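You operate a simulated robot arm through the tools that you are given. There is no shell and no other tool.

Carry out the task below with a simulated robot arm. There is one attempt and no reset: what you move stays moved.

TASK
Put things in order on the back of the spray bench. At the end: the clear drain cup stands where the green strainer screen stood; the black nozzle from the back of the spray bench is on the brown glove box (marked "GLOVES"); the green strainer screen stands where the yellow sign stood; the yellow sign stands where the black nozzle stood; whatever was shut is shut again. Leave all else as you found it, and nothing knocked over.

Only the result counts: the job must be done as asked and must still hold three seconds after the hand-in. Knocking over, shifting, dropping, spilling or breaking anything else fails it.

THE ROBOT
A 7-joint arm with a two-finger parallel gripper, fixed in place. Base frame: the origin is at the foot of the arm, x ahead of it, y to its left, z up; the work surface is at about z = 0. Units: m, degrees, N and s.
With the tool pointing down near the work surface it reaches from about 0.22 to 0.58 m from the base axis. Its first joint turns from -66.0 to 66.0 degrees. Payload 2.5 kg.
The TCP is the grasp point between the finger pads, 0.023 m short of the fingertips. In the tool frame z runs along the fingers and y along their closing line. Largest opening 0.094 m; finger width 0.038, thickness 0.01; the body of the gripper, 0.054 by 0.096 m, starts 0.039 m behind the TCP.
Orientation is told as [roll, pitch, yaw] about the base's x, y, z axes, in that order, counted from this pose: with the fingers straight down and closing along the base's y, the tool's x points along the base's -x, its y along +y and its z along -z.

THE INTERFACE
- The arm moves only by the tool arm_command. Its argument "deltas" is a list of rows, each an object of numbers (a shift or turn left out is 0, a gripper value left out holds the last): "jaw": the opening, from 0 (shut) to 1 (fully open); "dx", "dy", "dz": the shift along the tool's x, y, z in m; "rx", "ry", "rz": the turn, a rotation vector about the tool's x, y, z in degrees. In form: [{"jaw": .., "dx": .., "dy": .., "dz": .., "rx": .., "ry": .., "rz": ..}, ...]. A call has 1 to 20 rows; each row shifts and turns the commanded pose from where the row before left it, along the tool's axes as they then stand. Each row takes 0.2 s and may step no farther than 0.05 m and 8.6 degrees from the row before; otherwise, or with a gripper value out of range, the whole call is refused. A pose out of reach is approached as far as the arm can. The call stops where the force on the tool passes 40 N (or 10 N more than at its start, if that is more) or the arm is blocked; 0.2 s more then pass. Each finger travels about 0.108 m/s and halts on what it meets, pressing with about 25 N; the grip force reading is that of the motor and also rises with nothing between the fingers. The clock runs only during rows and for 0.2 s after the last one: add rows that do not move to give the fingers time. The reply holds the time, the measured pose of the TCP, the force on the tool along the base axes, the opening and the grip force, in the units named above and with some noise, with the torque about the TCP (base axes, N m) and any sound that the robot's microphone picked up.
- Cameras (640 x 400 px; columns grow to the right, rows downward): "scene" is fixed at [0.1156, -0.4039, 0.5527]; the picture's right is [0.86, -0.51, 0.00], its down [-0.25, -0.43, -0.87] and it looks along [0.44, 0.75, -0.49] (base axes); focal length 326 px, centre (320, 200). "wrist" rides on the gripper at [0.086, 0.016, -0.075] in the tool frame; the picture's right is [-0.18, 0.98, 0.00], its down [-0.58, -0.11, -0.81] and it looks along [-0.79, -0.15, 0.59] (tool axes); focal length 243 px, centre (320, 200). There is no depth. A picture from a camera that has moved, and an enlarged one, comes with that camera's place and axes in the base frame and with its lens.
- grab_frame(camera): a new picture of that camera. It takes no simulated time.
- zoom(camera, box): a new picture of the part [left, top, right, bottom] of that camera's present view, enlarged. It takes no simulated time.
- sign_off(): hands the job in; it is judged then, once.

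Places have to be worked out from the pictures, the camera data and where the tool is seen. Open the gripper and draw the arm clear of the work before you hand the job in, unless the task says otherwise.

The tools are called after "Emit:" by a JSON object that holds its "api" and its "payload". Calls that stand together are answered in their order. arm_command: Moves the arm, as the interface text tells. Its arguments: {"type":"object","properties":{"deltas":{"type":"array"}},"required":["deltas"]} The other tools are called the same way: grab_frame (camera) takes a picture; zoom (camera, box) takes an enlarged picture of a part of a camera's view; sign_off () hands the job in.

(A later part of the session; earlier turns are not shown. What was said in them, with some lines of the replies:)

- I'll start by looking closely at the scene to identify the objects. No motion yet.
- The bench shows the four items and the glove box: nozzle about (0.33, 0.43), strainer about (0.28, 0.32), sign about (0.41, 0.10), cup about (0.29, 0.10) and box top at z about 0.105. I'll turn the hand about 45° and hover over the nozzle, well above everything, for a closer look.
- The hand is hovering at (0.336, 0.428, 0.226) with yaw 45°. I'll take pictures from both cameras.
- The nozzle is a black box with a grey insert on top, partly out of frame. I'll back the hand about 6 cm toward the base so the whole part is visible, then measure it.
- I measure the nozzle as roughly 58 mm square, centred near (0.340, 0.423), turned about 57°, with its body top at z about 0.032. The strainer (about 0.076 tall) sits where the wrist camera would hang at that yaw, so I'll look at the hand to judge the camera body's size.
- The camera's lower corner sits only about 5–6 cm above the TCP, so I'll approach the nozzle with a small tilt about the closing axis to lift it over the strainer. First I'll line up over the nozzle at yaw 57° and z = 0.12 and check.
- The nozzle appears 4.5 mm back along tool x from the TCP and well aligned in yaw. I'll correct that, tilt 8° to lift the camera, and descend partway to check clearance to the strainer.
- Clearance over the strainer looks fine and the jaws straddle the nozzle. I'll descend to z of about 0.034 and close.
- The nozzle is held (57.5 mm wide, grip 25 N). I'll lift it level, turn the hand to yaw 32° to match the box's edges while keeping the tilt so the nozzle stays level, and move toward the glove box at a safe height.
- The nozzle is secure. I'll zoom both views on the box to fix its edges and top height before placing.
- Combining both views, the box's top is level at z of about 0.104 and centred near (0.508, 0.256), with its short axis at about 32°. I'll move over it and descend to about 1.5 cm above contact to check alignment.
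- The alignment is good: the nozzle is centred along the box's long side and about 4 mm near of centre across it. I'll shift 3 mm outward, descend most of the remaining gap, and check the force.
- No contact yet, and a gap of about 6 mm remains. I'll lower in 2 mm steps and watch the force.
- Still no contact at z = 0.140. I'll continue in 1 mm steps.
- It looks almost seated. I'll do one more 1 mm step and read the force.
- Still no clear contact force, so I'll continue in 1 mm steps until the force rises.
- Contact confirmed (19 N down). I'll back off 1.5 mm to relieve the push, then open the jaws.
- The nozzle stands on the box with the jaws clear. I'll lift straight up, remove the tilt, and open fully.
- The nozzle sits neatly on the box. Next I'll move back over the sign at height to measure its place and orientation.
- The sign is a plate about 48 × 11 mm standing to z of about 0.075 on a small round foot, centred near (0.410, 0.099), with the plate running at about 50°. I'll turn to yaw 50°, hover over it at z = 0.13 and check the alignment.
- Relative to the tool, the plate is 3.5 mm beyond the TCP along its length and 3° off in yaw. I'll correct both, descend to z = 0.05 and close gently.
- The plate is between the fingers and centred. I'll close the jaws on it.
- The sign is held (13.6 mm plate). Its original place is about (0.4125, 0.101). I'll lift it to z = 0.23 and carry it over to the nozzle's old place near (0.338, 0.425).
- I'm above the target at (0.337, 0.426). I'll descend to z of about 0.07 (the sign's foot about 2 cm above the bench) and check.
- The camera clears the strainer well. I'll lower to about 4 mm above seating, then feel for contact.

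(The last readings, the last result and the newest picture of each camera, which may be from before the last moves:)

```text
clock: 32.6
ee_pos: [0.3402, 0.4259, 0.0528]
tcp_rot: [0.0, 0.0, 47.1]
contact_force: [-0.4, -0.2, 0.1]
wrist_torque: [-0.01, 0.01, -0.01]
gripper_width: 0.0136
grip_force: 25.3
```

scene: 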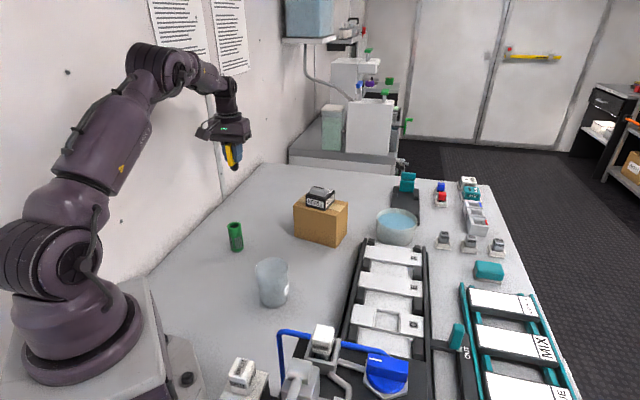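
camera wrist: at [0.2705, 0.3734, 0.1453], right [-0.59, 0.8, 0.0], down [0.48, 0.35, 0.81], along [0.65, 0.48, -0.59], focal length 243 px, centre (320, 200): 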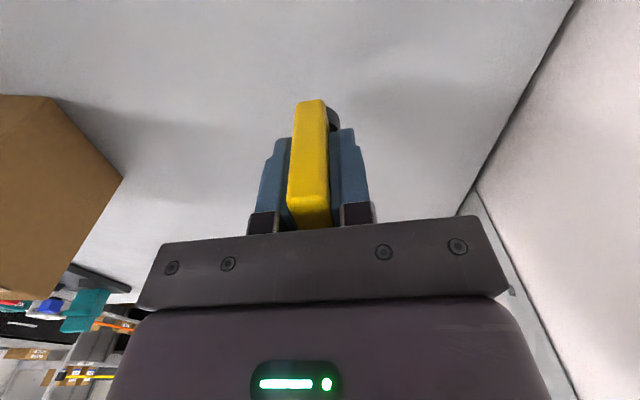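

No contact yet at about 0.052. I'll continue in 1 mm steps.

Emit:
{"api": "arm_command", "payload": {"deltas": [{"dz": 0.001}, {}]}}

Emit:
{"api": "arm_command", "payload": {"deltas": [{"dz": 0.001}, {}]}}

```text
clock: 33.2
ee_pos: [0.3408, 0.4244, 0.0502]
tcp_rot: [0.0, 0.1, 47.1]
contact_force: [-0.4, -0.5, -0.3]
wrist_torque: [0.03, 0.01, 0.01]
gripper_width: 0.0135
grip_force: 25.2
```

```text
clock: 33.8
ee_pos: [0.3394, 0.4255, 0.0488]
tcp_rot: [0.0, 0.0, 47.1]
contact_force: [0.0, 0.4, -0.8]
wrist_torque: [0.01, -0.02, 0.01]
gripper_width: 0.0134
grip_force: 25.1
```

By command bookkeeping, 1 mm remains to the original grasp height. I'll take that step and another half millimetre if needed.

Emit:
{"api": "arm_command", "payload": {"deltas": [{"dz": 0.001}, {}]}}

Emit:
{"api": "zoom", "payload": {"camera": "scene", "box": [210, 180, 280, 250]}}

```text
clock: 34.4
ee_pos: [0.3398, 0.4254, 0.0492]
tcp_rot: [0.0, 0.0, 47.1]
contact_force: [0.7, -0.2, 0.6]
wrist_torque: [0.0, -0.01, 0.0]
gripper_width: 0.0133
grip_force: 24.7
```

```text
5.71 times, centred on (245, 215) of scene
camera zoom: at [0.1156, -0.4039, 0.5527], right [0.86, -0.51, 0.0], down [-0.25, -0.43, -0.87], along [0.44, 0.75, -0.49], focal length 1866 px, centre (749, 114)
```

zoom: 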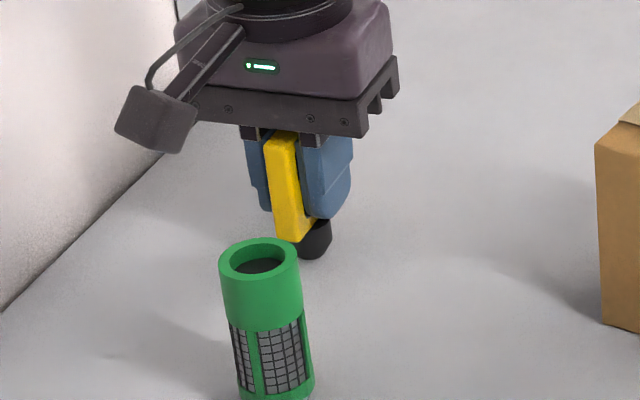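

It's at the original height with no clear force yet. One more 1 mm step.

Emit:
{"api": "arm_command", "payload": {"deltas": [{"dz": 0.001}, {}]}}

```text
clock: 35.0
ee_pos: [0.3407, 0.4262, 0.0493]
tcp_rot: [0.0, -0.1, 47.2]
contact_force: [-3.7, -4.2, 15.6]
wrist_torque: [-0.16, 0.22, 0.0]
gripper_width: 0.0133
grip_force: 25.0
```

Contact at 15.6 N. I'll back off slightly and open the jaws to about 5 cm, which leaves the strainer clear.

Emit:
{"api": "arm_command", "payload": {"deltas": [{"dz": -0.0008}, {}, {"jaw": 0.25}, {"jaw": 0.45}, {"jaw": 0.5}, {}]}}

Emit:
{"api": "zoom", "payload": {"camera": "scene", "box": [210, 180, 280, 250]}}

Emit:
{"api": "grab_frame", "payload": {"camera": "wrist"}}

```text
clock: 36.4
ee_pos: [0.3413, 0.4262, 0.049]
tcp_rot: [0.1, 0.0, 47.0]
contact_force: [0.6, -0.1, -0.8]
wrist_torque: [0.0, -0.02, -0.02]
gripper_width: 0.0471
grip_force: 0.0
```

```text
5.71 times, centred on (245, 215) of scene
camera zoom: at [0.1156, -0.4039, 0.5527], right [0.86, -0.51, 0.0], down [-0.25, -0.43, -0.87], along [0.44, 0.75, -0.49], focal length 1866 px, centre (749, 114)
```

zoom: 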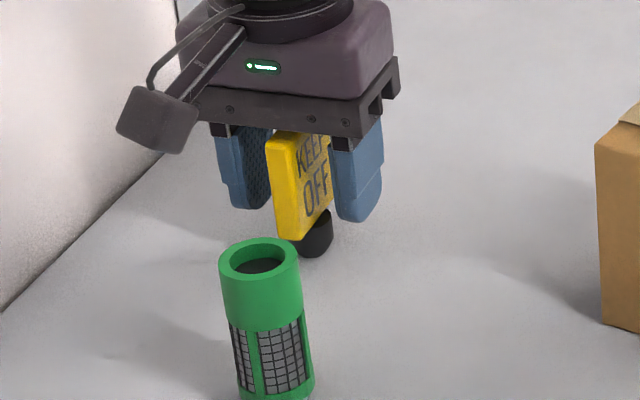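

```text
taken
camera wrist: at [0.2703, 0.3733, 0.123], right [-0.59, 0.8, 0.0], down [0.48, 0.35, 0.81], along [0.65, 0.48, -0.59], focal length 243 px, centre (320, 200)
```

wrist: 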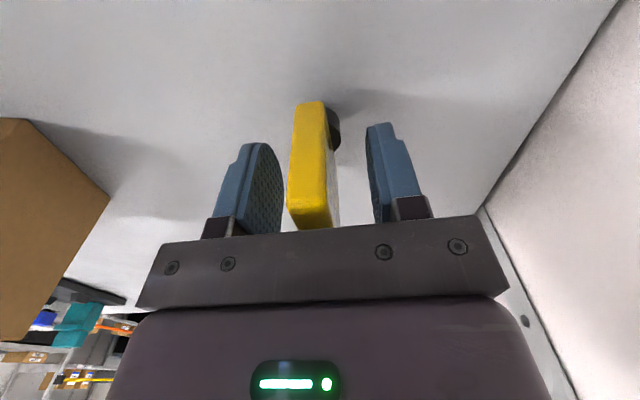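

The sign stands on its own. I'll lift straight up and then back off to view the strainer.

Emit:
{"api": "arm_command", "payload": {"deltas": [{"dz": -0.02}, {"dz": -0.04}, {"dz": -0.04}, {"dz": -0.04}, {"dz": -0.03, "jaw": 0.9}, {"dx": 0.04}, {"dx": 0.04}, {"dx": 0.02}, {}]}}

Emit:
{"api": "grab_frame", "payload": {"camera": "wrist"}}

Emit:
{"api": "zoom", "payload": {"camera": "scene", "box": [200, 170, 340, 310]}}

```text
clock: 38.4
ee_pos: [0.2724, 0.3527, 0.2203]
tcp_rot: [0.1, 0.0, 47.1]
contact_force: [0.6, 1.0, -0.2]
wrist_torque: [-0.01, 0.01, -0.01]
gripper_width: 0.0846
grip_force: 0.2
```

```text
taken
camera wrist: at [0.202, 0.2992, 0.2936], right [-0.59, 0.8, 0.0], down [0.48, 0.35, 0.81], along [0.65, 0.48, -0.59], focal length 243 px, centre (320, 200)
```

wrist: 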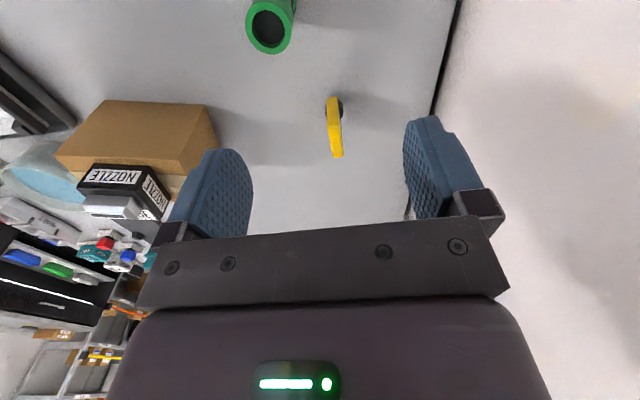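

```text
2.86 times, centred on (270, 240) of scene
camera zoom: at [0.1156, -0.4039, 0.5527], right [0.86, -0.51, 0.0], down [-0.25, -0.43, -0.87], along [0.44, 0.75, -0.49], focal length 933 px, centre (463, 86)
```

zoom: 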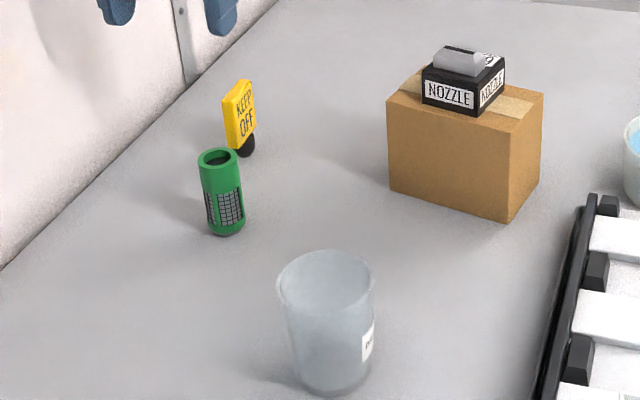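

The sign now stands where the nozzle was. The strainer's rim is centred near (0.282, 0.310). I'll move over it, descend to z = 0.13 and check the centring.

Emit:
{"api": "arm_command", "payload": {"deltas": [{"dx": 0.0247, "dy": -0.0361}, {"dz": 0.03}, {"dz": 0.03}, {"dz": 0.03}, {}]}}

Emit:
{"api": "grab_frame", "payload": {"camera": "wrist"}}

Emit:
{"api": "zoom", "payload": {"camera": "scene", "box": [190, 150, 310, 260]}}

```text
clock: 39.6
ee_pos: [0.2818, 0.3093, 0.127]
tcp_rot: [0.0, 0.0, 47.1]
contact_force: [0.0, -0.1, 0.0]
wrist_torque: [-0.01, 0.01, 0.0]
gripper_width: 0.0846
grip_force: 0.1
```

```text
taken
camera wrist: at [0.2109, 0.2579, 0.2024], right [-0.59, 0.8, 0.0], down [0.48, 0.35, 0.81], along [0.65, 0.48, -0.59], focal length 243 px, centre (320, 200)
```

wrist: 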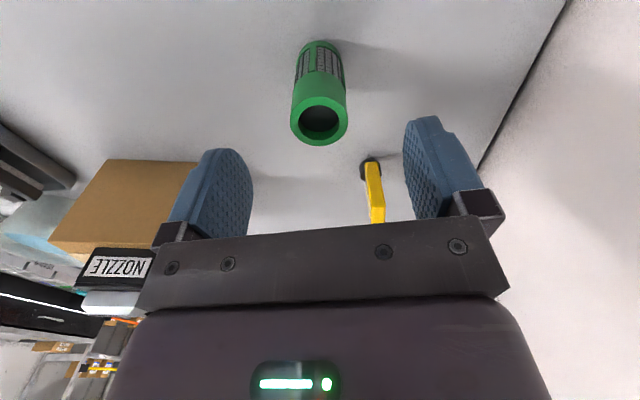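

```text
3.64 times, centred on (250, 205) of scene
camera zoom: at [0.1156, -0.4039, 0.5527], right [0.86, -0.51, 0.0], down [-0.25, -0.43, -0.87], along [0.44, 0.75, -0.49], focal length 1187 px, centre (574, 182)
```

zoom: 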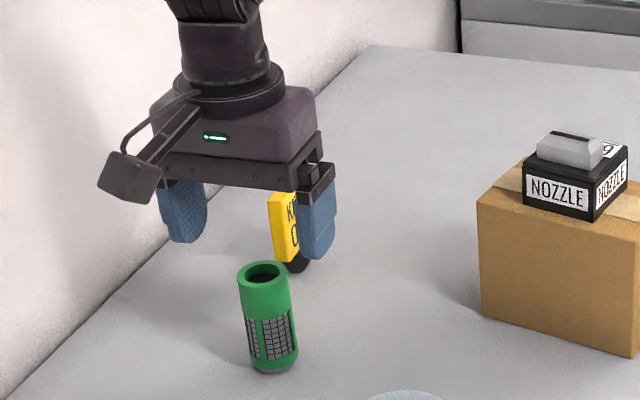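

The strainer is centred within about 2 mm. I'll make a tiny correction, descend to z of about 0.052 and close.

Emit:
{"api": "arm_command", "payload": {"deltas": [{"dx": -0.001, "dy": -0.0008}, {"dz": 0.025}, {"dz": 0.025}, {"dz": 0.025}, {}, {"jaw": 0.25}, {"jaw": 0.25}, {"jaw": 0.25}, {}]}}

Emit:
{"api": "grab_frame", "payload": {"camera": "wrist"}}

Emit:
{"api": "zoom", "payload": {"camera": "scene", "box": [190, 170, 290, 260]}}

```text
clock: 41.6
ee_pos: [0.2826, 0.3085, 0.0518]
tcp_rot: [0.0, 0.0, 47.1]
contact_force: [0.3, 0.9, -0.1]
wrist_torque: [0.02, 0.03, 0.01]
gripper_width: 0.0337
grip_force: 24.6
```

```text
taken
camera wrist: at [0.2129, 0.2558, 0.127], right [-0.59, 0.8, 0.0], down [0.48, 0.35, 0.81], along [0.65, 0.48, -0.59], focal length 243 px, centre (320, 200)
```

wrist: 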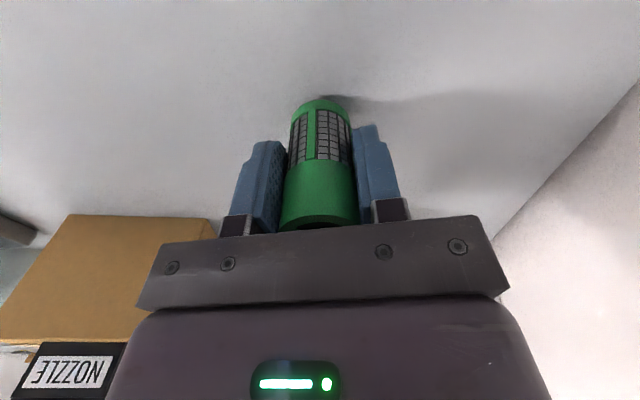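

```text
4.44 times, centred on (240, 215) of scene
camera zoom: at [0.1156, -0.4039, 0.5527], right [0.86, -0.51, 0.0], down [-0.25, -0.43, -0.87], along [0.44, 0.75, -0.49], focal length 1451 px, centre (676, 133)
```

zoom: 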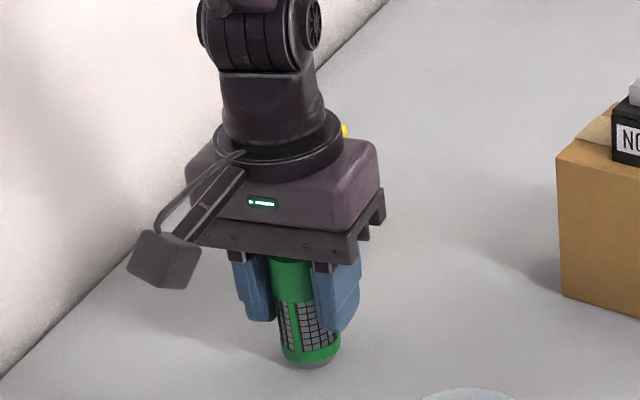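

The strainer is held (33.7 mm). Its original place is about (0.282, 0.309). I'll lift it and carry it to the sign's old place at (0.4125, 0.101).

Emit:
{"api": "arm_command", "payload": {"deltas": [{"dz": -0.02}, {"dz": -0.04}, {"dz": -0.04}, {"dz": -0.04}, {"dz": -0.03}, {"dx": 0.0106, "dy": -0.03935}, {"dx": 0.0106, "dy": -0.03935}, {"dx": 0.0106, "dy": -0.03935}, {"dx": 0.0106, "dy": -0.03935}, {"dx": 0.0106, "dy": -0.03935}, {"dx": 0.0105, "dy": -0.03935}, {}]}}

Emit:
{"api": "grab_frame", "payload": {"camera": "wrist"}}

Emit:
{"api": "grab_frame", "payload": {"camera": "scene"}}

```text
clock: 44.2
ee_pos: [0.4143, 0.1033, 0.2221]
tcp_rot: [0.0, 0.0, 47.1]
contact_force: [0.3, -1.0, 0.7]
wrist_torque: [-0.01, 0.03, 0.0]
gripper_width: 0.0338
grip_force: 24.9
```

```text
taken
camera wrist: at [0.3438, 0.0502, 0.2962], right [-0.6, 0.8, 0.0], down [0.48, 0.35, 0.81], along [0.65, 0.48, -0.59], focal length 243 px, centre (320, 200)
```

wrist: 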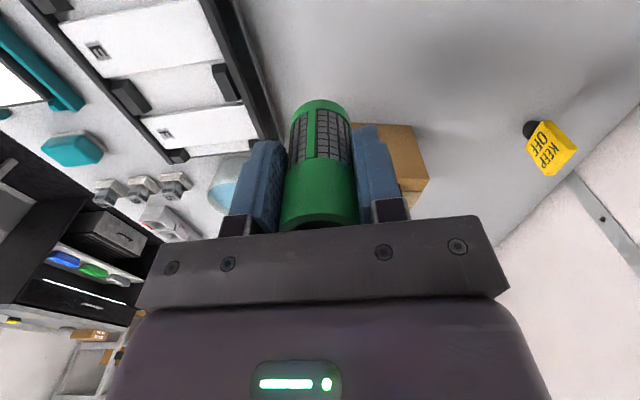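

```text
taken
```

scene: 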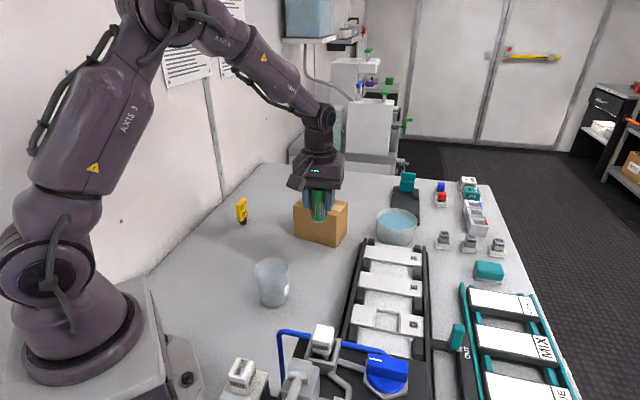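

I'm above the target, within 2 mm. I'll nudge back and descend until the strainer is about 1.5 cm above the bench.

Emit:
{"api": "arm_command", "payload": {"deltas": [{"dx": 0.002}, {"dz": 0.04}, {"dz": 0.04}, {"dz": 0.04}, {"dz": 0.025}, {"dz": 0.01}, {}]}}

Emit:
{"api": "zoom", "payload": {"camera": "scene", "box": [250, 200, 370, 300]}}

Emit:
{"api": "grab_frame", "payload": {"camera": "wrist"}}

```text
clock: 45.8
ee_pos: [0.4126, 0.1006, 0.0679]
tcp_rot: [0.0, 0.1, 47.2]
contact_force: [-0.4, 0.4, -1.4]
wrist_torque: [-0.01, -0.02, 0.0]
gripper_width: 0.0338
grip_force: 25.5
```

```text
4.00 times, centred on (310, 250) of scene
camera zoom: at [0.1156, -0.4039, 0.5527], right [0.86, -0.51, 0.0], down [-0.25, -0.43, -0.87], along [0.44, 0.75, -0.49], focal length 1306 px, centre (360, 0)
```

zoom: 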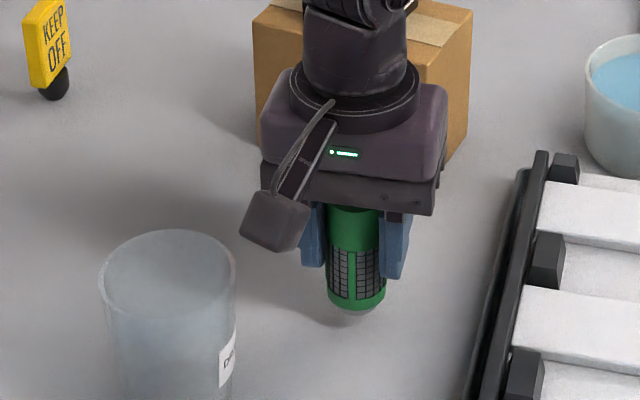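

```text
taken
camera wrist: at [0.3422, 0.0483, 0.1419], right [-0.59, 0.8, 0.0], down [0.47, 0.35, 0.81], along [0.65, 0.48, -0.59], focal length 243 px, centre (320, 200)
```

wrist: 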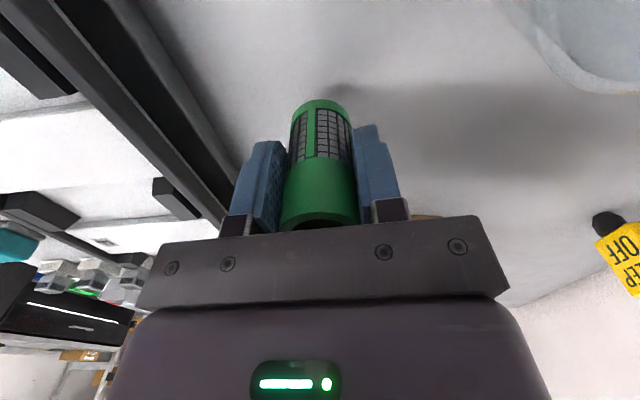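

The position matches the sign's old place. I'll lower 12 mm, then feel for the bench in 1 mm steps.

Emit:
{"api": "arm_command", "payload": {"deltas": [{"dz": 0.006}, {"dz": 0.006}, {}]}}

Emit:
{"api": "arm_command", "payload": {"deltas": [{"dz": 0.0015}, {}]}}

Emit:
{"api": "arm_command", "payload": {"deltas": [{"dz": 0.001}, {}]}}

```text
clock: 46.6
ee_pos: [0.4137, 0.1022, 0.0569]
tcp_rot: [0.0, 0.0, 47.1]
contact_force: [-0.3, -0.4, -1.8]
wrist_torque: [-0.01, 0.01, 0.01]
gripper_width: 0.0339
grip_force: 25.2
```

```text
clock: 47.2
ee_pos: [0.4125, 0.1011, 0.0536]
tcp_rot: [0.0, 0.0, 47.1]
contact_force: [0.3, 0.4, -0.6]
wrist_torque: [0.01, 0.02, 0.05]
gripper_width: 0.0338
grip_force: 25.0
```

```text
clock: 47.8
ee_pos: [0.4112, 0.101, 0.0546]
tcp_rot: [-0.1, 0.0, 47.1]
contact_force: [-0.5, -1.4, 9.6]
wrist_torque: [-0.1, -0.02, -0.07]
gripper_width: 0.0336
grip_force: 24.9
```

Contact at 9.6 N, so the strainer is seated. I'll back off half a millimetre and open.

Emit:
{"api": "arm_command", "payload": {"deltas": [{"dz": -0.0005}, {}, {"jaw": 0.45}, {"jaw": 0.6}, {"jaw": 0.65}, {}]}}

Emit:
{"api": "zoom", "payload": {"camera": "scene", "box": [270, 220, 350, 290]}}

Emit:
{"api": "grab_frame", "payload": {"camera": "wrist"}}

```text
clock: 49.2
ee_pos: [0.4139, 0.101, 0.054]
tcp_rot: [0.0, 0.0, 47.1]
contact_force: [0.0, -0.6, 0.3]
wrist_torque: [-0.03, -0.01, 0.02]
gripper_width: 0.0611
grip_force: 0.0
```

```text
5.71 times, centred on (310, 255) of scene
camera zoom: at [0.1156, -0.4039, 0.5527], right [0.86, -0.51, 0.0], down [-0.25, -0.43, -0.87], along [0.44, 0.75, -0.49], focal length 1866 px, centre (377, -114)
```

zoom: 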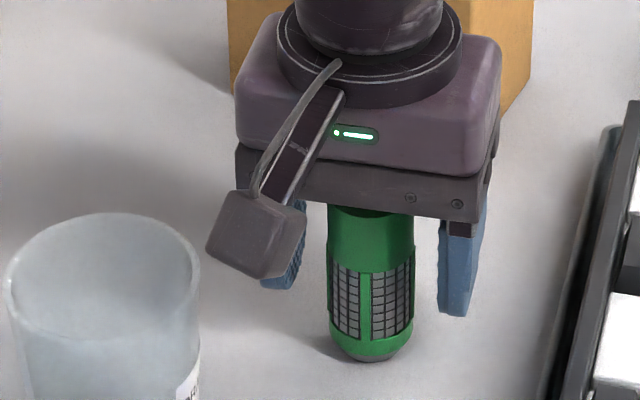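

```text
taken
camera wrist: at [0.3417, 0.0478, 0.1286], right [-0.59, 0.8, 0.0], down [0.48, 0.35, 0.81], along [0.65, 0.48, -0.59], focal length 243 px, centre (320, 200)
```

wrist: 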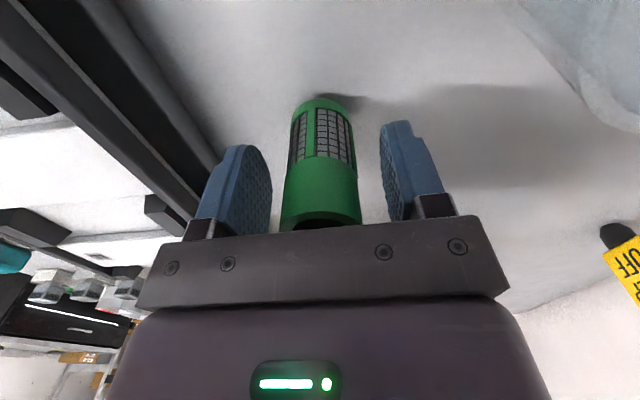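

The strainer stands freely in the sign's old place. I'll lift straight up, open fully, and move over the cup near (0.292, 0.094).

Emit:
{"api": "arm_command", "payload": {"deltas": [{"dz": -0.02}, {"dz": -0.04}, {"dz": -0.04}, {"dz": -0.04}, {"dz": -0.03, "jaw": 1}, {"dx": 0.0289, "dy": 0.0277}, {"dx": 0.0289, "dy": 0.0277}, {"dx": 0.0289, "dy": 0.0277}, {}]}}

Emit:
{"api": "grab_frame", "payload": {"camera": "wrist"}}

Emit:
{"api": "zoom", "payload": {"camera": "scene", "box": [230, 220, 350, 320]}}

Emit:
{"api": "zoom", "payload": {"camera": "wrist", "box": [230, 0, 410, 120]}}

```text
clock: 51.2
ee_pos: [0.2926, 0.0919, 0.2227]
tcp_rot: [0.0, 0.0, 47.1]
contact_force: [0.6, 0.4, 0.7]
wrist_torque: [-0.01, -0.01, -0.02]
gripper_width: 0.094
grip_force: 0.0
```

```text
taken
camera wrist: at [0.2228, 0.0387, 0.2984], right [-0.59, 0.8, 0.0], down [0.48, 0.35, 0.81], along [0.65, 0.48, -0.59], focal length 243 px, centre (320, 200)
```

wrist: 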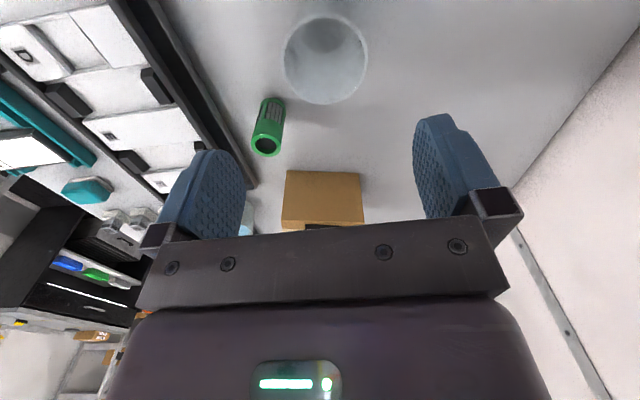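

```text
4.00 times, centred on (290, 270) of scene
camera zoom: at [0.1156, -0.4039, 0.5527], right [0.86, -0.51, 0.0], down [-0.25, -0.43, -0.87], along [0.44, 0.75, -0.49], focal length 1306 px, centre (440, -80)
```

zoom: 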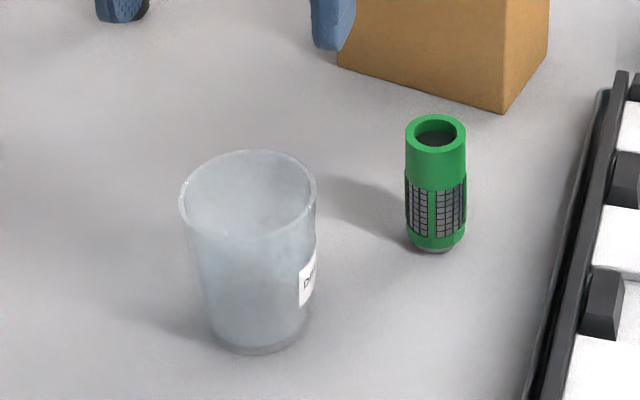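

```text
3.33 times, centred on (320, 60) of wrist
camera zoom: at [0.2228, 0.0387, 0.2984], right [-0.59, 0.8, 0.0], down [0.48, 0.35, 0.81], along [0.65, 0.48, -0.59], focal length 809 px, centre (320, 667)
```

zoom: 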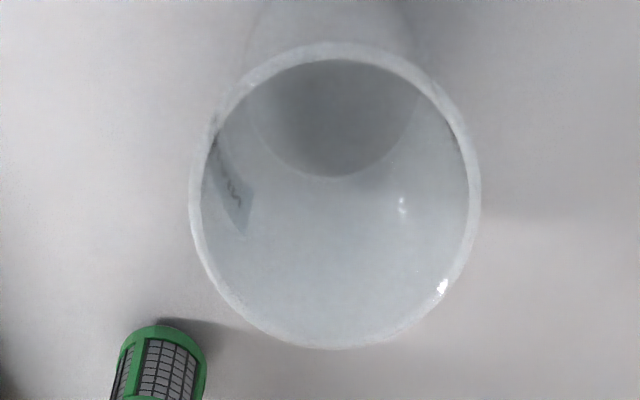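

The cup is empty, with its rim about 70 mm across at z of about 0.09 and centred roughly 3 mm off the TCP. I'll correct, lower to z = 0.14 (fingertips still above the rim), and check again.

Emit:
{"api": "arm_command", "payload": {"deltas": [{"dx": -0.0024, "dy": 0.0028}, {"dz": 0.04}, {"dz": 0.04}, {}]}}

Emit:
{"api": "grab_frame", "payload": {"camera": "wrist"}}

Emit:
{"api": "zoom", "payload": {"camera": "scene", "box": [210, 200, 350, 320]}}

Emit:
{"api": "zoom", "payload": {"camera": "wrist", "box": [160, 0, 480, 200]}}

```text
clock: 52.2
ee_pos: [0.295, 0.0942, 0.1433]
tcp_rot: [0.1, 0.0, 47.2]
contact_force: [-0.4, -0.8, 0.1]
wrist_torque: [-0.04, 0.02, 0.04]
gripper_width: 0.0938
grip_force: 0.0
```

```text
taken
camera wrist: at [0.2247, 0.0427, 0.2182], right [-0.59, 0.8, 0.0], down [0.48, 0.35, 0.81], along [0.65, 0.48, -0.59], focal length 243 px, centre (320, 200)
```

wrist: 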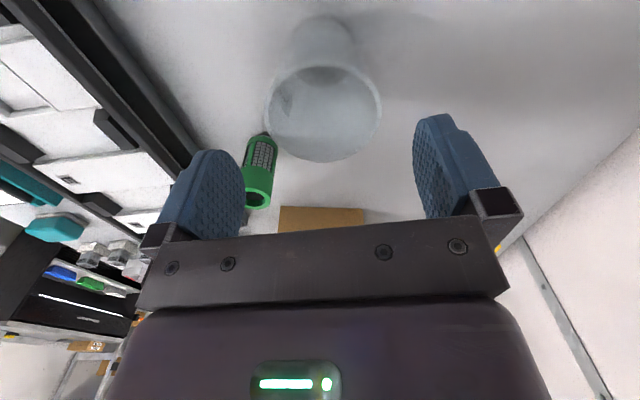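

```text
3.33 times, centred on (280, 260) of scene
camera zoom: at [0.1156, -0.4039, 0.5527], right [0.86, -0.51, 0.0], down [-0.25, -0.43, -0.87], along [0.44, 0.75, -0.49], focal length 1088 px, centre (453, 0)
```

zoom: 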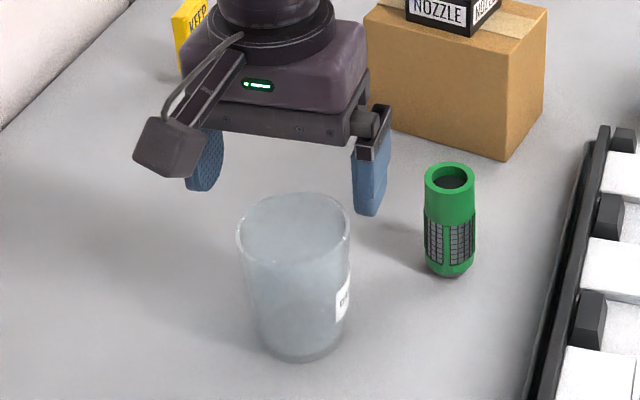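

```text
2.00 times, centred on (320, 100) of wrist
camera zoom: at [0.2247, 0.0427, 0.2182], right [-0.59, 0.8, 0.0], down [0.48, 0.35, 0.81], along [0.65, 0.48, -0.59], focal length 485 px, centre (320, 400)
```

zoom: 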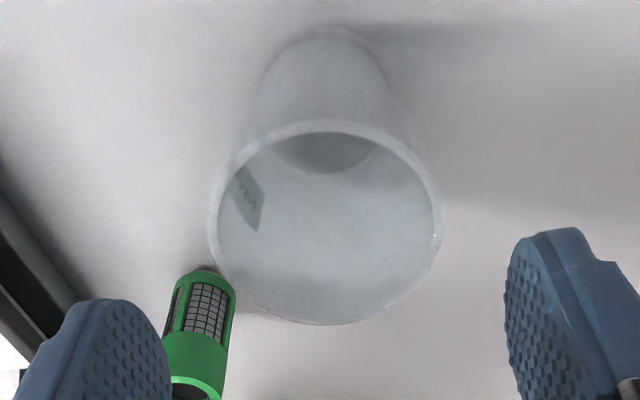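

Measuring the rim's extremes puts the cup centre 5 mm further out along tool −x and 2 mm in +y. I'll correct and descend with the jaws fully open so the pads straddle the upper cup.

Emit:
{"api": "arm_command", "payload": {"deltas": [{"dx": -0.005, "dy": 0.002}, {"dz": 0.02}, {"dz": 0.02}, {}]}}

Emit:
{"api": "grab_frame", "payload": {"camera": "wrist"}}

Emit:
{"api": "zoom", "payload": {"camera": "scene", "box": [210, 200, 350, 320]}}

```text
clock: 53.2
ee_pos: [0.296, 0.1, 0.1038]
tcp_rot: [0.1, 0.0, 47.2]
contact_force: [-0.1, -0.2, 0.8]
wrist_torque: [0.03, 0.0, -0.01]
gripper_width: 0.0943
grip_force: 0.0
```

```text
taken
camera wrist: at [0.2258, 0.049, 0.1787], right [-0.59, 0.8, 0.0], down [0.48, 0.35, 0.81], along [0.65, 0.48, -0.59], focal length 243 px, centre (320, 200)
```

wrist: 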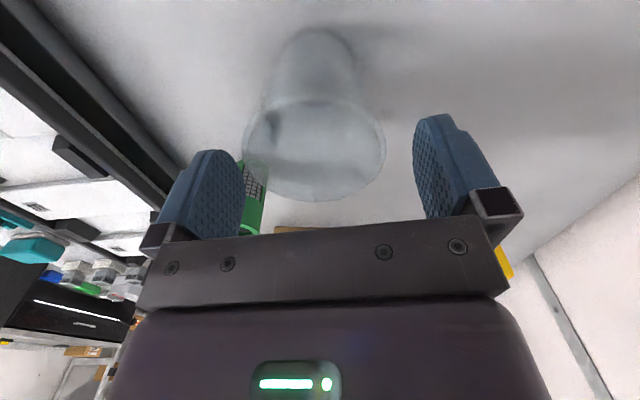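

```text
3.33 times, centred on (280, 260) of scene
camera zoom: at [0.1156, -0.4039, 0.5527], right [0.86, -0.51, 0.0], down [-0.25, -0.43, -0.87], along [0.44, 0.75, -0.49], focal length 1088 px, centre (453, 0)
```

zoom: 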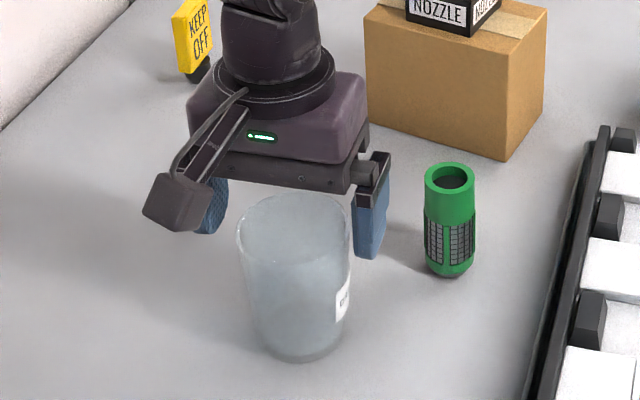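

The rim is now centred between the pads within about 1 mm. I'll descend the last 22 mm and close on the cup.

Emit:
{"api": "arm_command", "payload": {"deltas": [{"dz": 0.011}, {"dz": 0.011}, {}, {"jaw": 0.65}, {"jaw": 0.6}, {"jaw": 0.6}, {}]}}

Emit:
{"api": "grab_frame", "payload": {"camera": "wrist"}}

Emit:
{"api": "zoom", "payload": {"camera": "scene", "box": [210, 200, 350, 320]}}

```text
clock: 54.8
ee_pos: [0.2938, 0.1015, 0.0824]
tcp_rot: [0.0, 0.0, 47.1]
contact_force: [0.2, -0.5, 1.1]
wrist_torque: [-0.02, 0.0, 0.0]
gripper_width: 0.068
grip_force: 24.2
```

```text
taken
camera wrist: at [0.2237, 0.05, 0.1568], right [-0.59, 0.8, 0.0], down [0.48, 0.35, 0.81], along [0.65, 0.48, -0.59], focal length 243 px, centre (320, 200)
```

wrist: 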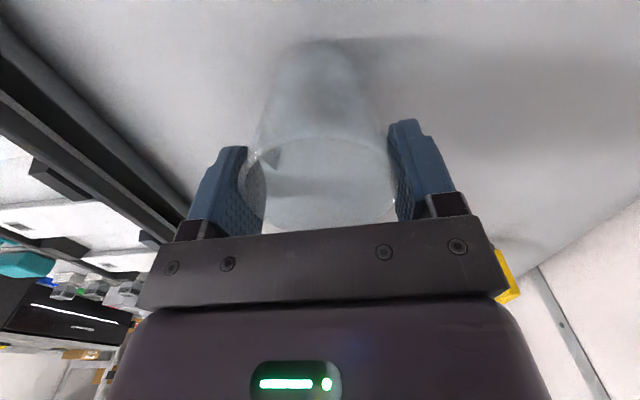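

```text
3.33 times, centred on (280, 260) of scene
camera zoom: at [0.1156, -0.4039, 0.5527], right [0.86, -0.51, 0.0], down [-0.25, -0.43, -0.87], along [0.44, 0.75, -0.49], focal length 1088 px, centre (453, 0)
```

zoom: 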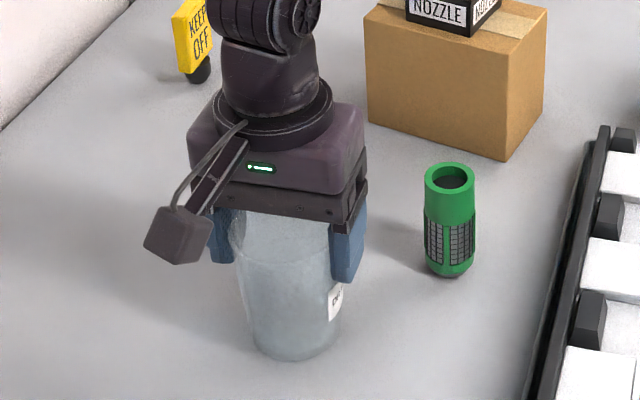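

The jaws closed at 68 mm with 24 N. I'll lift 2 cm gently and check the cup hangs straight.

Emit:
{"api": "arm_command", "payload": {"deltas": [{"dz": -0.01}, {"dz": -0.01}, {}]}}

Emit:
{"api": "zoom", "payload": {"camera": "scene", "box": [210, 200, 350, 320]}}

Emit:
{"api": "grab_frame", "payload": {"camera": "wrist"}}

```text
clock: 55.6
ee_pos: [0.2928, 0.1009, 0.1021]
tcp_rot: [0.0, 0.1, 47.1]
contact_force: [0.8, -1.1, -1.2]
wrist_torque: [0.03, -0.03, -0.03]
gripper_width: 0.0682
grip_force: 24.8
```

```text
3.33 times, centred on (280, 260) of scene
camera zoom: at [0.1156, -0.4039, 0.5527], right [0.86, -0.51, 0.0], down [-0.25, -0.43, -0.87], along [0.44, 0.75, -0.49], focal length 1088 px, centre (453, 0)
```

zoom: 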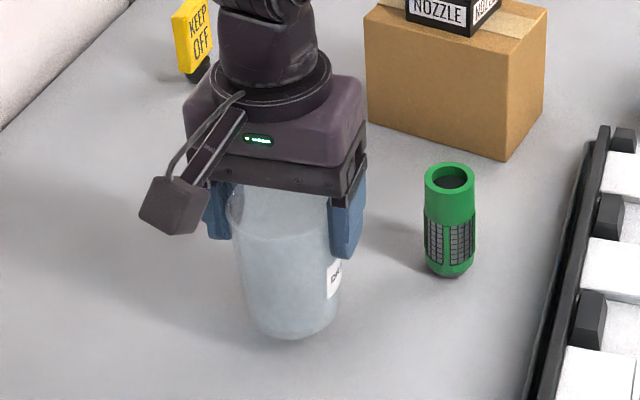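

```text
taken
camera wrist: at [0.2238, 0.0494, 0.1771], right [-0.59, 0.8, 0.0], down [0.48, 0.35, 0.81], along [0.65, 0.48, -0.59], focal length 243 px, centre (320, 200)
```

wrist: 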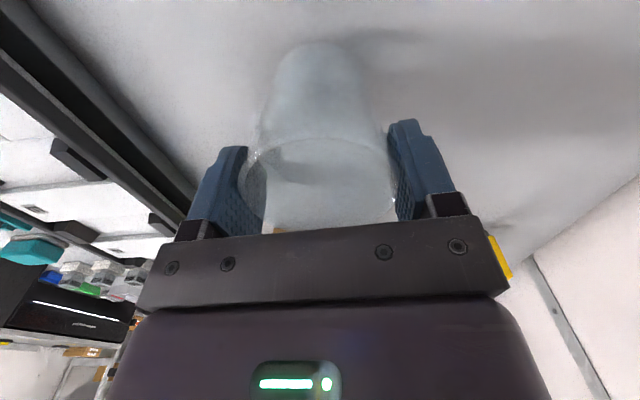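

The cup hangs straight and secure. I'll lift to z of about 0.20 and carry it to the strainer's old place at (0.2828, 0.3083).

Emit:
{"api": "arm_command", "payload": {"deltas": [{"dz": -0.03}, {"dz": -0.035}, {"dz": -0.035}, {"dx": -0.0288, "dy": 0.0298}, {"dx": -0.0288, "dy": 0.0298}, {"dx": -0.0288, "dy": 0.0298}, {"dx": -0.0288, "dy": 0.0298}, {"dx": -0.0288, "dy": 0.0298}, {}]}}

Emit:
{"api": "grab_frame", "payload": {"camera": "wrist"}}

Emit:
{"api": "zoom", "payload": {"camera": "scene", "box": [180, 130, 340, 270]}}

```text
clock: 57.6
ee_pos: [0.2836, 0.3097, 0.2009]
tcp_rot: [-0.1, 0.0, 47.2]
contact_force: [-0.1, -0.4, -0.6]
wrist_torque: [-0.01, 0.03, 0.0]
gripper_width: 0.0675
grip_force: 24.5
```

```text
taken
camera wrist: at [0.2129, 0.2571, 0.2755], right [-0.59, 0.8, 0.0], down [0.48, 0.35, 0.81], along [0.65, 0.48, -0.59], focal length 243 px, centre (320, 200)
```

wrist: 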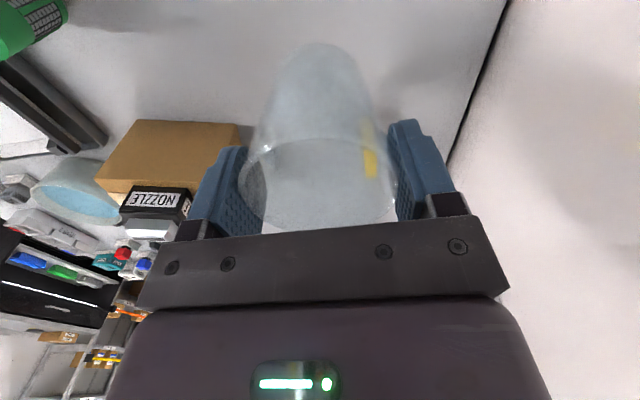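

```text
2.86 times, centred on (260, 200) of scene
camera zoom: at [0.1156, -0.4039, 0.5527], right [0.86, -0.51, 0.0], down [-0.25, -0.43, -0.87], along [0.44, 0.75, -0.49], focal length 933 px, centre (491, 200)
```

zoom: 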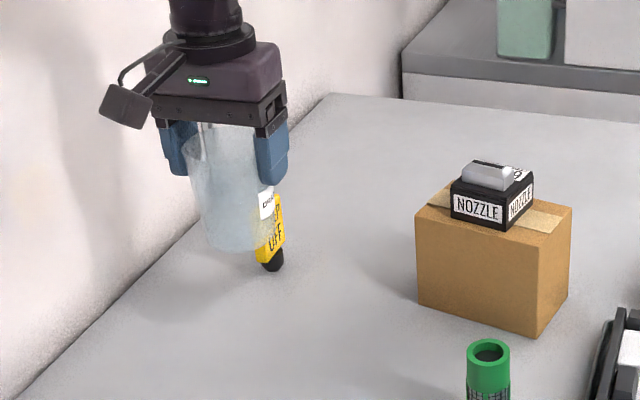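

I'm above the target with the cup steady. I'll descend to about 1.5 cm above seating.

Emit:
{"api": "arm_command", "payload": {"deltas": [{"dz": 0.03}, {"dz": 0.03}, {"dz": 0.025}, {"dz": 0.018}, {}]}}

Emit:
{"api": "zoom", "payload": {"camera": "scene", "box": [180, 160, 300, 270]}}

Emit:
{"api": "grab_frame", "payload": {"camera": "wrist"}}

```text
clock: 58.8
ee_pos: [0.2824, 0.3098, 0.0983]
tcp_rot: [0.0, -0.2, 47.0]
contact_force: [0.4, -0.4, -0.5]
wrist_torque: [-0.03, 0.04, 0.02]
gripper_width: 0.0679
grip_force: 24.9
```

```text
3.64 times, centred on (240, 215) of scene
camera zoom: at [0.1156, -0.4039, 0.5527], right [0.86, -0.51, 0.0], down [-0.25, -0.43, -0.87], along [0.44, 0.75, -0.49], focal length 1187 px, centre (611, 146)
```

zoom: 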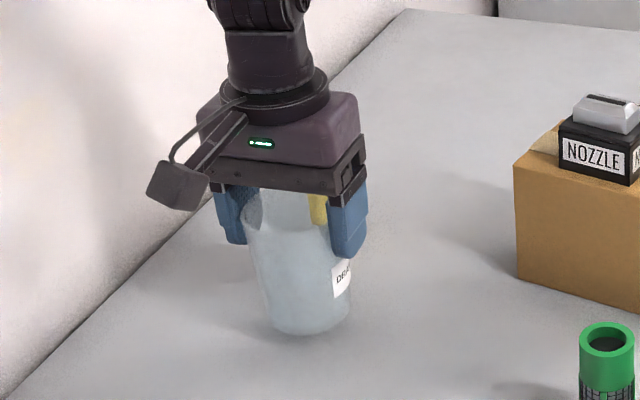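

```text
taken
camera wrist: at [0.212, 0.2568, 0.1721], right [-0.59, 0.8, 0.0], down [0.48, 0.35, 0.81], along [0.65, 0.48, -0.59], focal length 243 px, centre (320, 200)
```

wrist: 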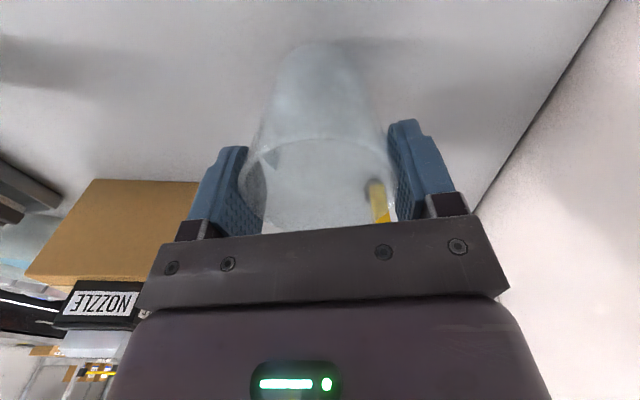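

The cup is upright and over the spot. I'll lower 12 mm, then feel for the bench.

Emit:
{"api": "arm_command", "payload": {"deltas": [{"dz": 0.006}, {"dz": 0.006}, {}]}}

Emit:
{"api": "arm_command", "payload": {"deltas": [{"dz": 0.0015}, {}]}}

Emit:
{"api": "arm_command", "payload": {"deltas": [{"dz": 0.001}, {}]}}

```text
clock: 59.6
ee_pos: [0.2829, 0.3103, 0.0857]
tcp_rot: [-0.1, 0.0, 47.1]
contact_force: [-0.3, -0.1, -0.9]
wrist_torque: [0.01, 0.04, 0.03]
gripper_width: 0.0678
grip_force: 25.0
```

```text
clock: 60.2
ee_pos: [0.281, 0.3094, 0.0843]
tcp_rot: [0.0, -0.1, 47.0]
contact_force: [-0.4, 0.3, 0.2]
wrist_torque: [-0.03, -0.03, -0.03]
gripper_width: 0.0677
grip_force: 25.4
```

```text
clock: 60.8
ee_pos: [0.2814, 0.3108, 0.0833]
tcp_rot: [-0.1, 0.0, 47.1]
contact_force: [-0.9, -0.1, -0.3]
wrist_torque: [-0.01, 0.02, 0.0]
gripper_width: 0.0678
grip_force: 25.1
```

By bookkeeping about 2.5 mm remain. I'll continue in 1 mm steps.

Emit:
{"api": "arm_command", "payload": {"deltas": [{"dz": 0.001}, {}]}}

Emit:
{"api": "arm_command", "payload": {"deltas": [{"dz": 0.001}, {}]}}

```text
clock: 61.4
ee_pos: [0.282, 0.3105, 0.0829]
tcp_rot: [0.0, 0.0, 47.1]
contact_force: [-0.2, 0.2, -0.5]
wrist_torque: [0.01, -0.04, 0.0]
gripper_width: 0.0678
grip_force: 24.8
```

```text
clock: 62.0
ee_pos: [0.2807, 0.3097, 0.0821]
tcp_rot: [0.0, 0.0, 47.1]
contact_force: [-0.4, 0.4, -1.3]
wrist_torque: [-0.01, -0.02, -0.01]
gripper_width: 0.068
grip_force: 24.8
```

No contact yet. One more millimetre at a time.

Emit:
{"api": "arm_command", "payload": {"deltas": [{"dz": 0.001}, {}]}}

```text
clock: 62.6
ee_pos: [0.28, 0.3103, 0.0813]
tcp_rot: [0.1, -0.1, 47.1]
contact_force: [-1.4, -0.7, 5.0]
wrist_torque: [0.01, 0.27, 0.08]
gripper_width: 0.0677
grip_force: 25.2
```

Contact at 5 N, so the cup's base is on the bench. I'll open the jaws slowly without moving.

Emit:
{"api": "arm_command", "payload": {"deltas": [{}, {"jaw": 0.78}, {"jaw": 0.88}, {"jaw": 1.0}, {}]}}

Emit:
{"api": "grab_frame", "payload": {"camera": "wrist"}}

Emit:
{"api": "zoom", "payload": {"camera": "scene", "box": [180, 160, 300, 270]}}

```text
clock: 63.8
ee_pos: [0.2808, 0.3094, 0.0814]
tcp_rot: [0.0, 0.1, 47.1]
contact_force: [-0.3, 0.3, -1.1]
wrist_torque: [0.0, -0.01, -0.01]
gripper_width: 0.0939
grip_force: 0.0
```

```text
taken
camera wrist: at [0.2115, 0.257, 0.1564], right [-0.59, 0.8, 0.0], down [0.48, 0.35, 0.81], along [0.65, 0.48, -0.59], focal length 243 px, centre (320, 200)
```

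wrist: 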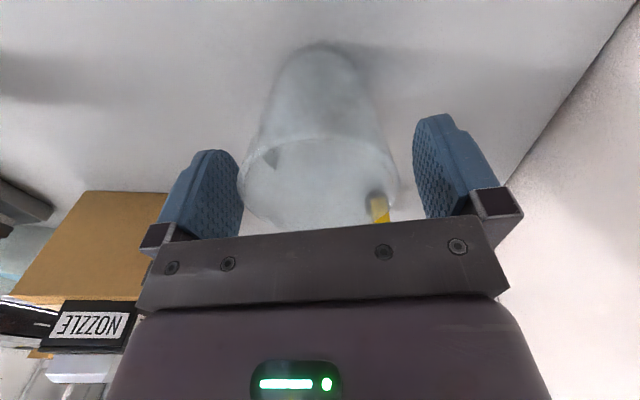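

```text
3.64 times, centred on (240, 215) of scene
camera zoom: at [0.1156, -0.4039, 0.5527], right [0.86, -0.51, 0.0], down [-0.25, -0.43, -0.87], along [0.44, 0.75, -0.49], focal length 1187 px, centre (611, 146)
```

zoom: 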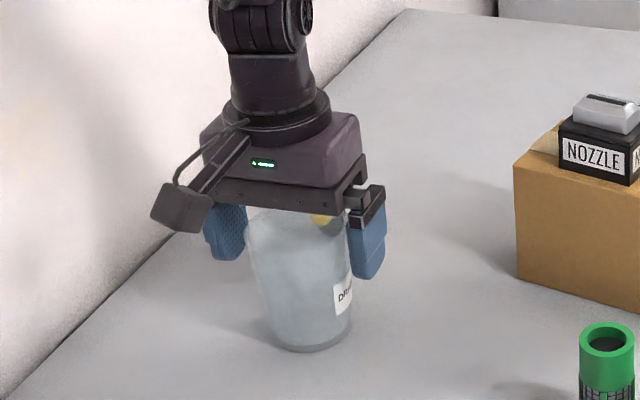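

The cup stands freely with both pads clear of the rim. I'll lift straight up and draw the arm back to a clear pose.

Emit:
{"api": "arm_command", "payload": {"deltas": [{"dz": -0.015}, {"dz": -0.03}, {"dz": -0.04}, {"dz": -0.04}, {"dz": -0.04}, {"dz": -0.03}, {"dx": 0.03, "dy": -0.025}, {"dx": 0.03, "dy": -0.025}, {"dx": 0.03, "dy": -0.025}, {}]}}

Emit:
{"api": "grab_frame", "payload": {"camera": "scene"}}

Emit:
{"api": "zoom", "payload": {"camera": "scene", "box": [200, 170, 360, 300]}}

Emit:
{"api": "grab_frame", "payload": {"camera": "wrist"}}

```text
clock: 66.0
ee_pos: [0.2759, 0.1913, 0.2773]
tcp_rot: [0.0, 0.0, 47.1]
contact_force: [-0.1, -0.5, -0.7]
wrist_torque: [0.01, -0.01, -0.02]
gripper_width: 0.0939
grip_force: 0.1
```

```text
taken
```

scene: 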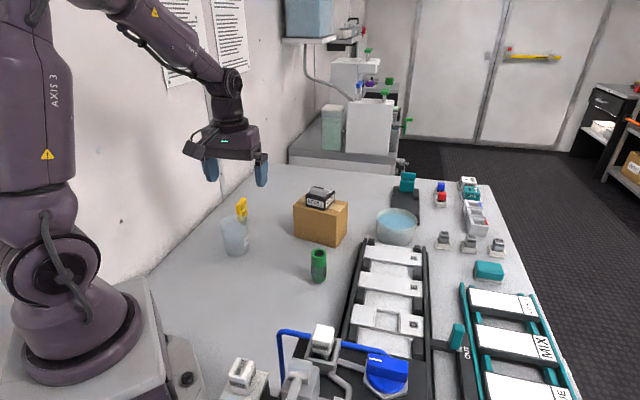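

```text
3.08 times, centred on (280, 235) of scene
camera zoom: at [0.1156, -0.404, 0.5527], right [0.86, -0.51, 0.0], down [-0.25, -0.43, -0.87], along [0.44, 0.75, -0.49], focal length 1004 px, centre (443, 92)
```

zoom: 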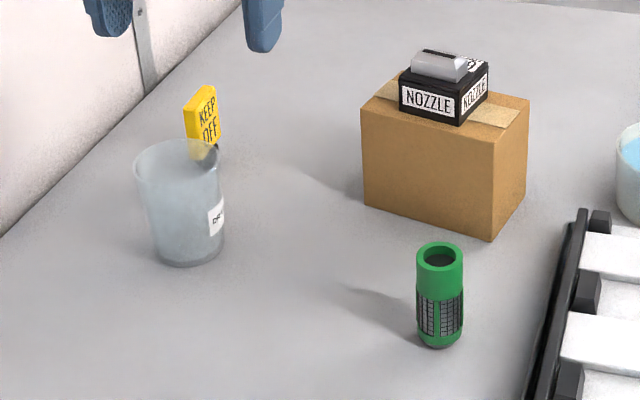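

```text
taken
camera wrist: at [0.2052, 0.1379, 0.3529], right [-0.59, 0.8, 0.0], down [0.48, 0.35, 0.81], along [0.65, 0.48, -0.59], focal length 243 px, centre (320, 200)
```

wrist: 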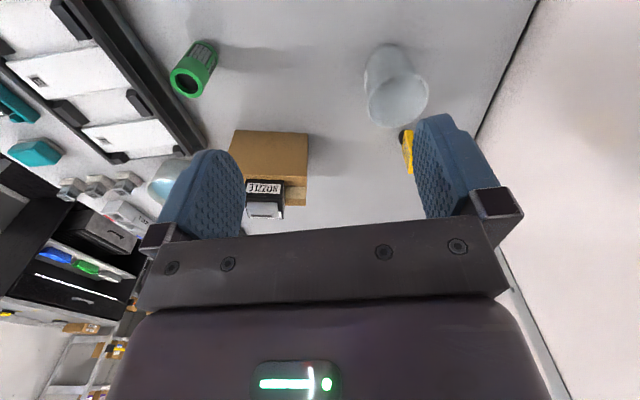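

All four items are in place: the cup at the strainer's spot, the nozzle on the glove box, the strainer at the sign's spot and the sign at the nozzle's spot. All stand upright, nothing else appears moved, and nothing had to be opened. The gripper is open and the arm is clear, so I'm handing in.

Emit:
{"api": "sign_off", "payload": {}}

```text
The job is handed in.
```

I finished the rearrangement and handed the job in. In the last pictures before hand-in, all four items were standing upright in their new places:

| Item | Now stands | Approx. position (x, y in m) |
|---|---|---|
| Black nozzle | On top of the brown glove box | 0.506, 0.254 |
| Yellow sign | Where the nozzle stood | 0.340, 0.425 |
| Green strainer screen | Where the sign stood | 0.413, 0.101 |
| Clear drain cup | Where the strainer stood | 0.281, 0.310 |

I placed each item within a few millimetres of its target, judging from the arm's readings and the camera pictures. I never saw the "GLOVES" marking itself. I took the brown box on the bench to be the glove box because it was the only one there.

The cup was empty. I opened nothing, so nothing needed shutting again. In the final pictures the glove box had not moved and nothing else looked disturbed. I left the gripper open and the arm clear of the work.
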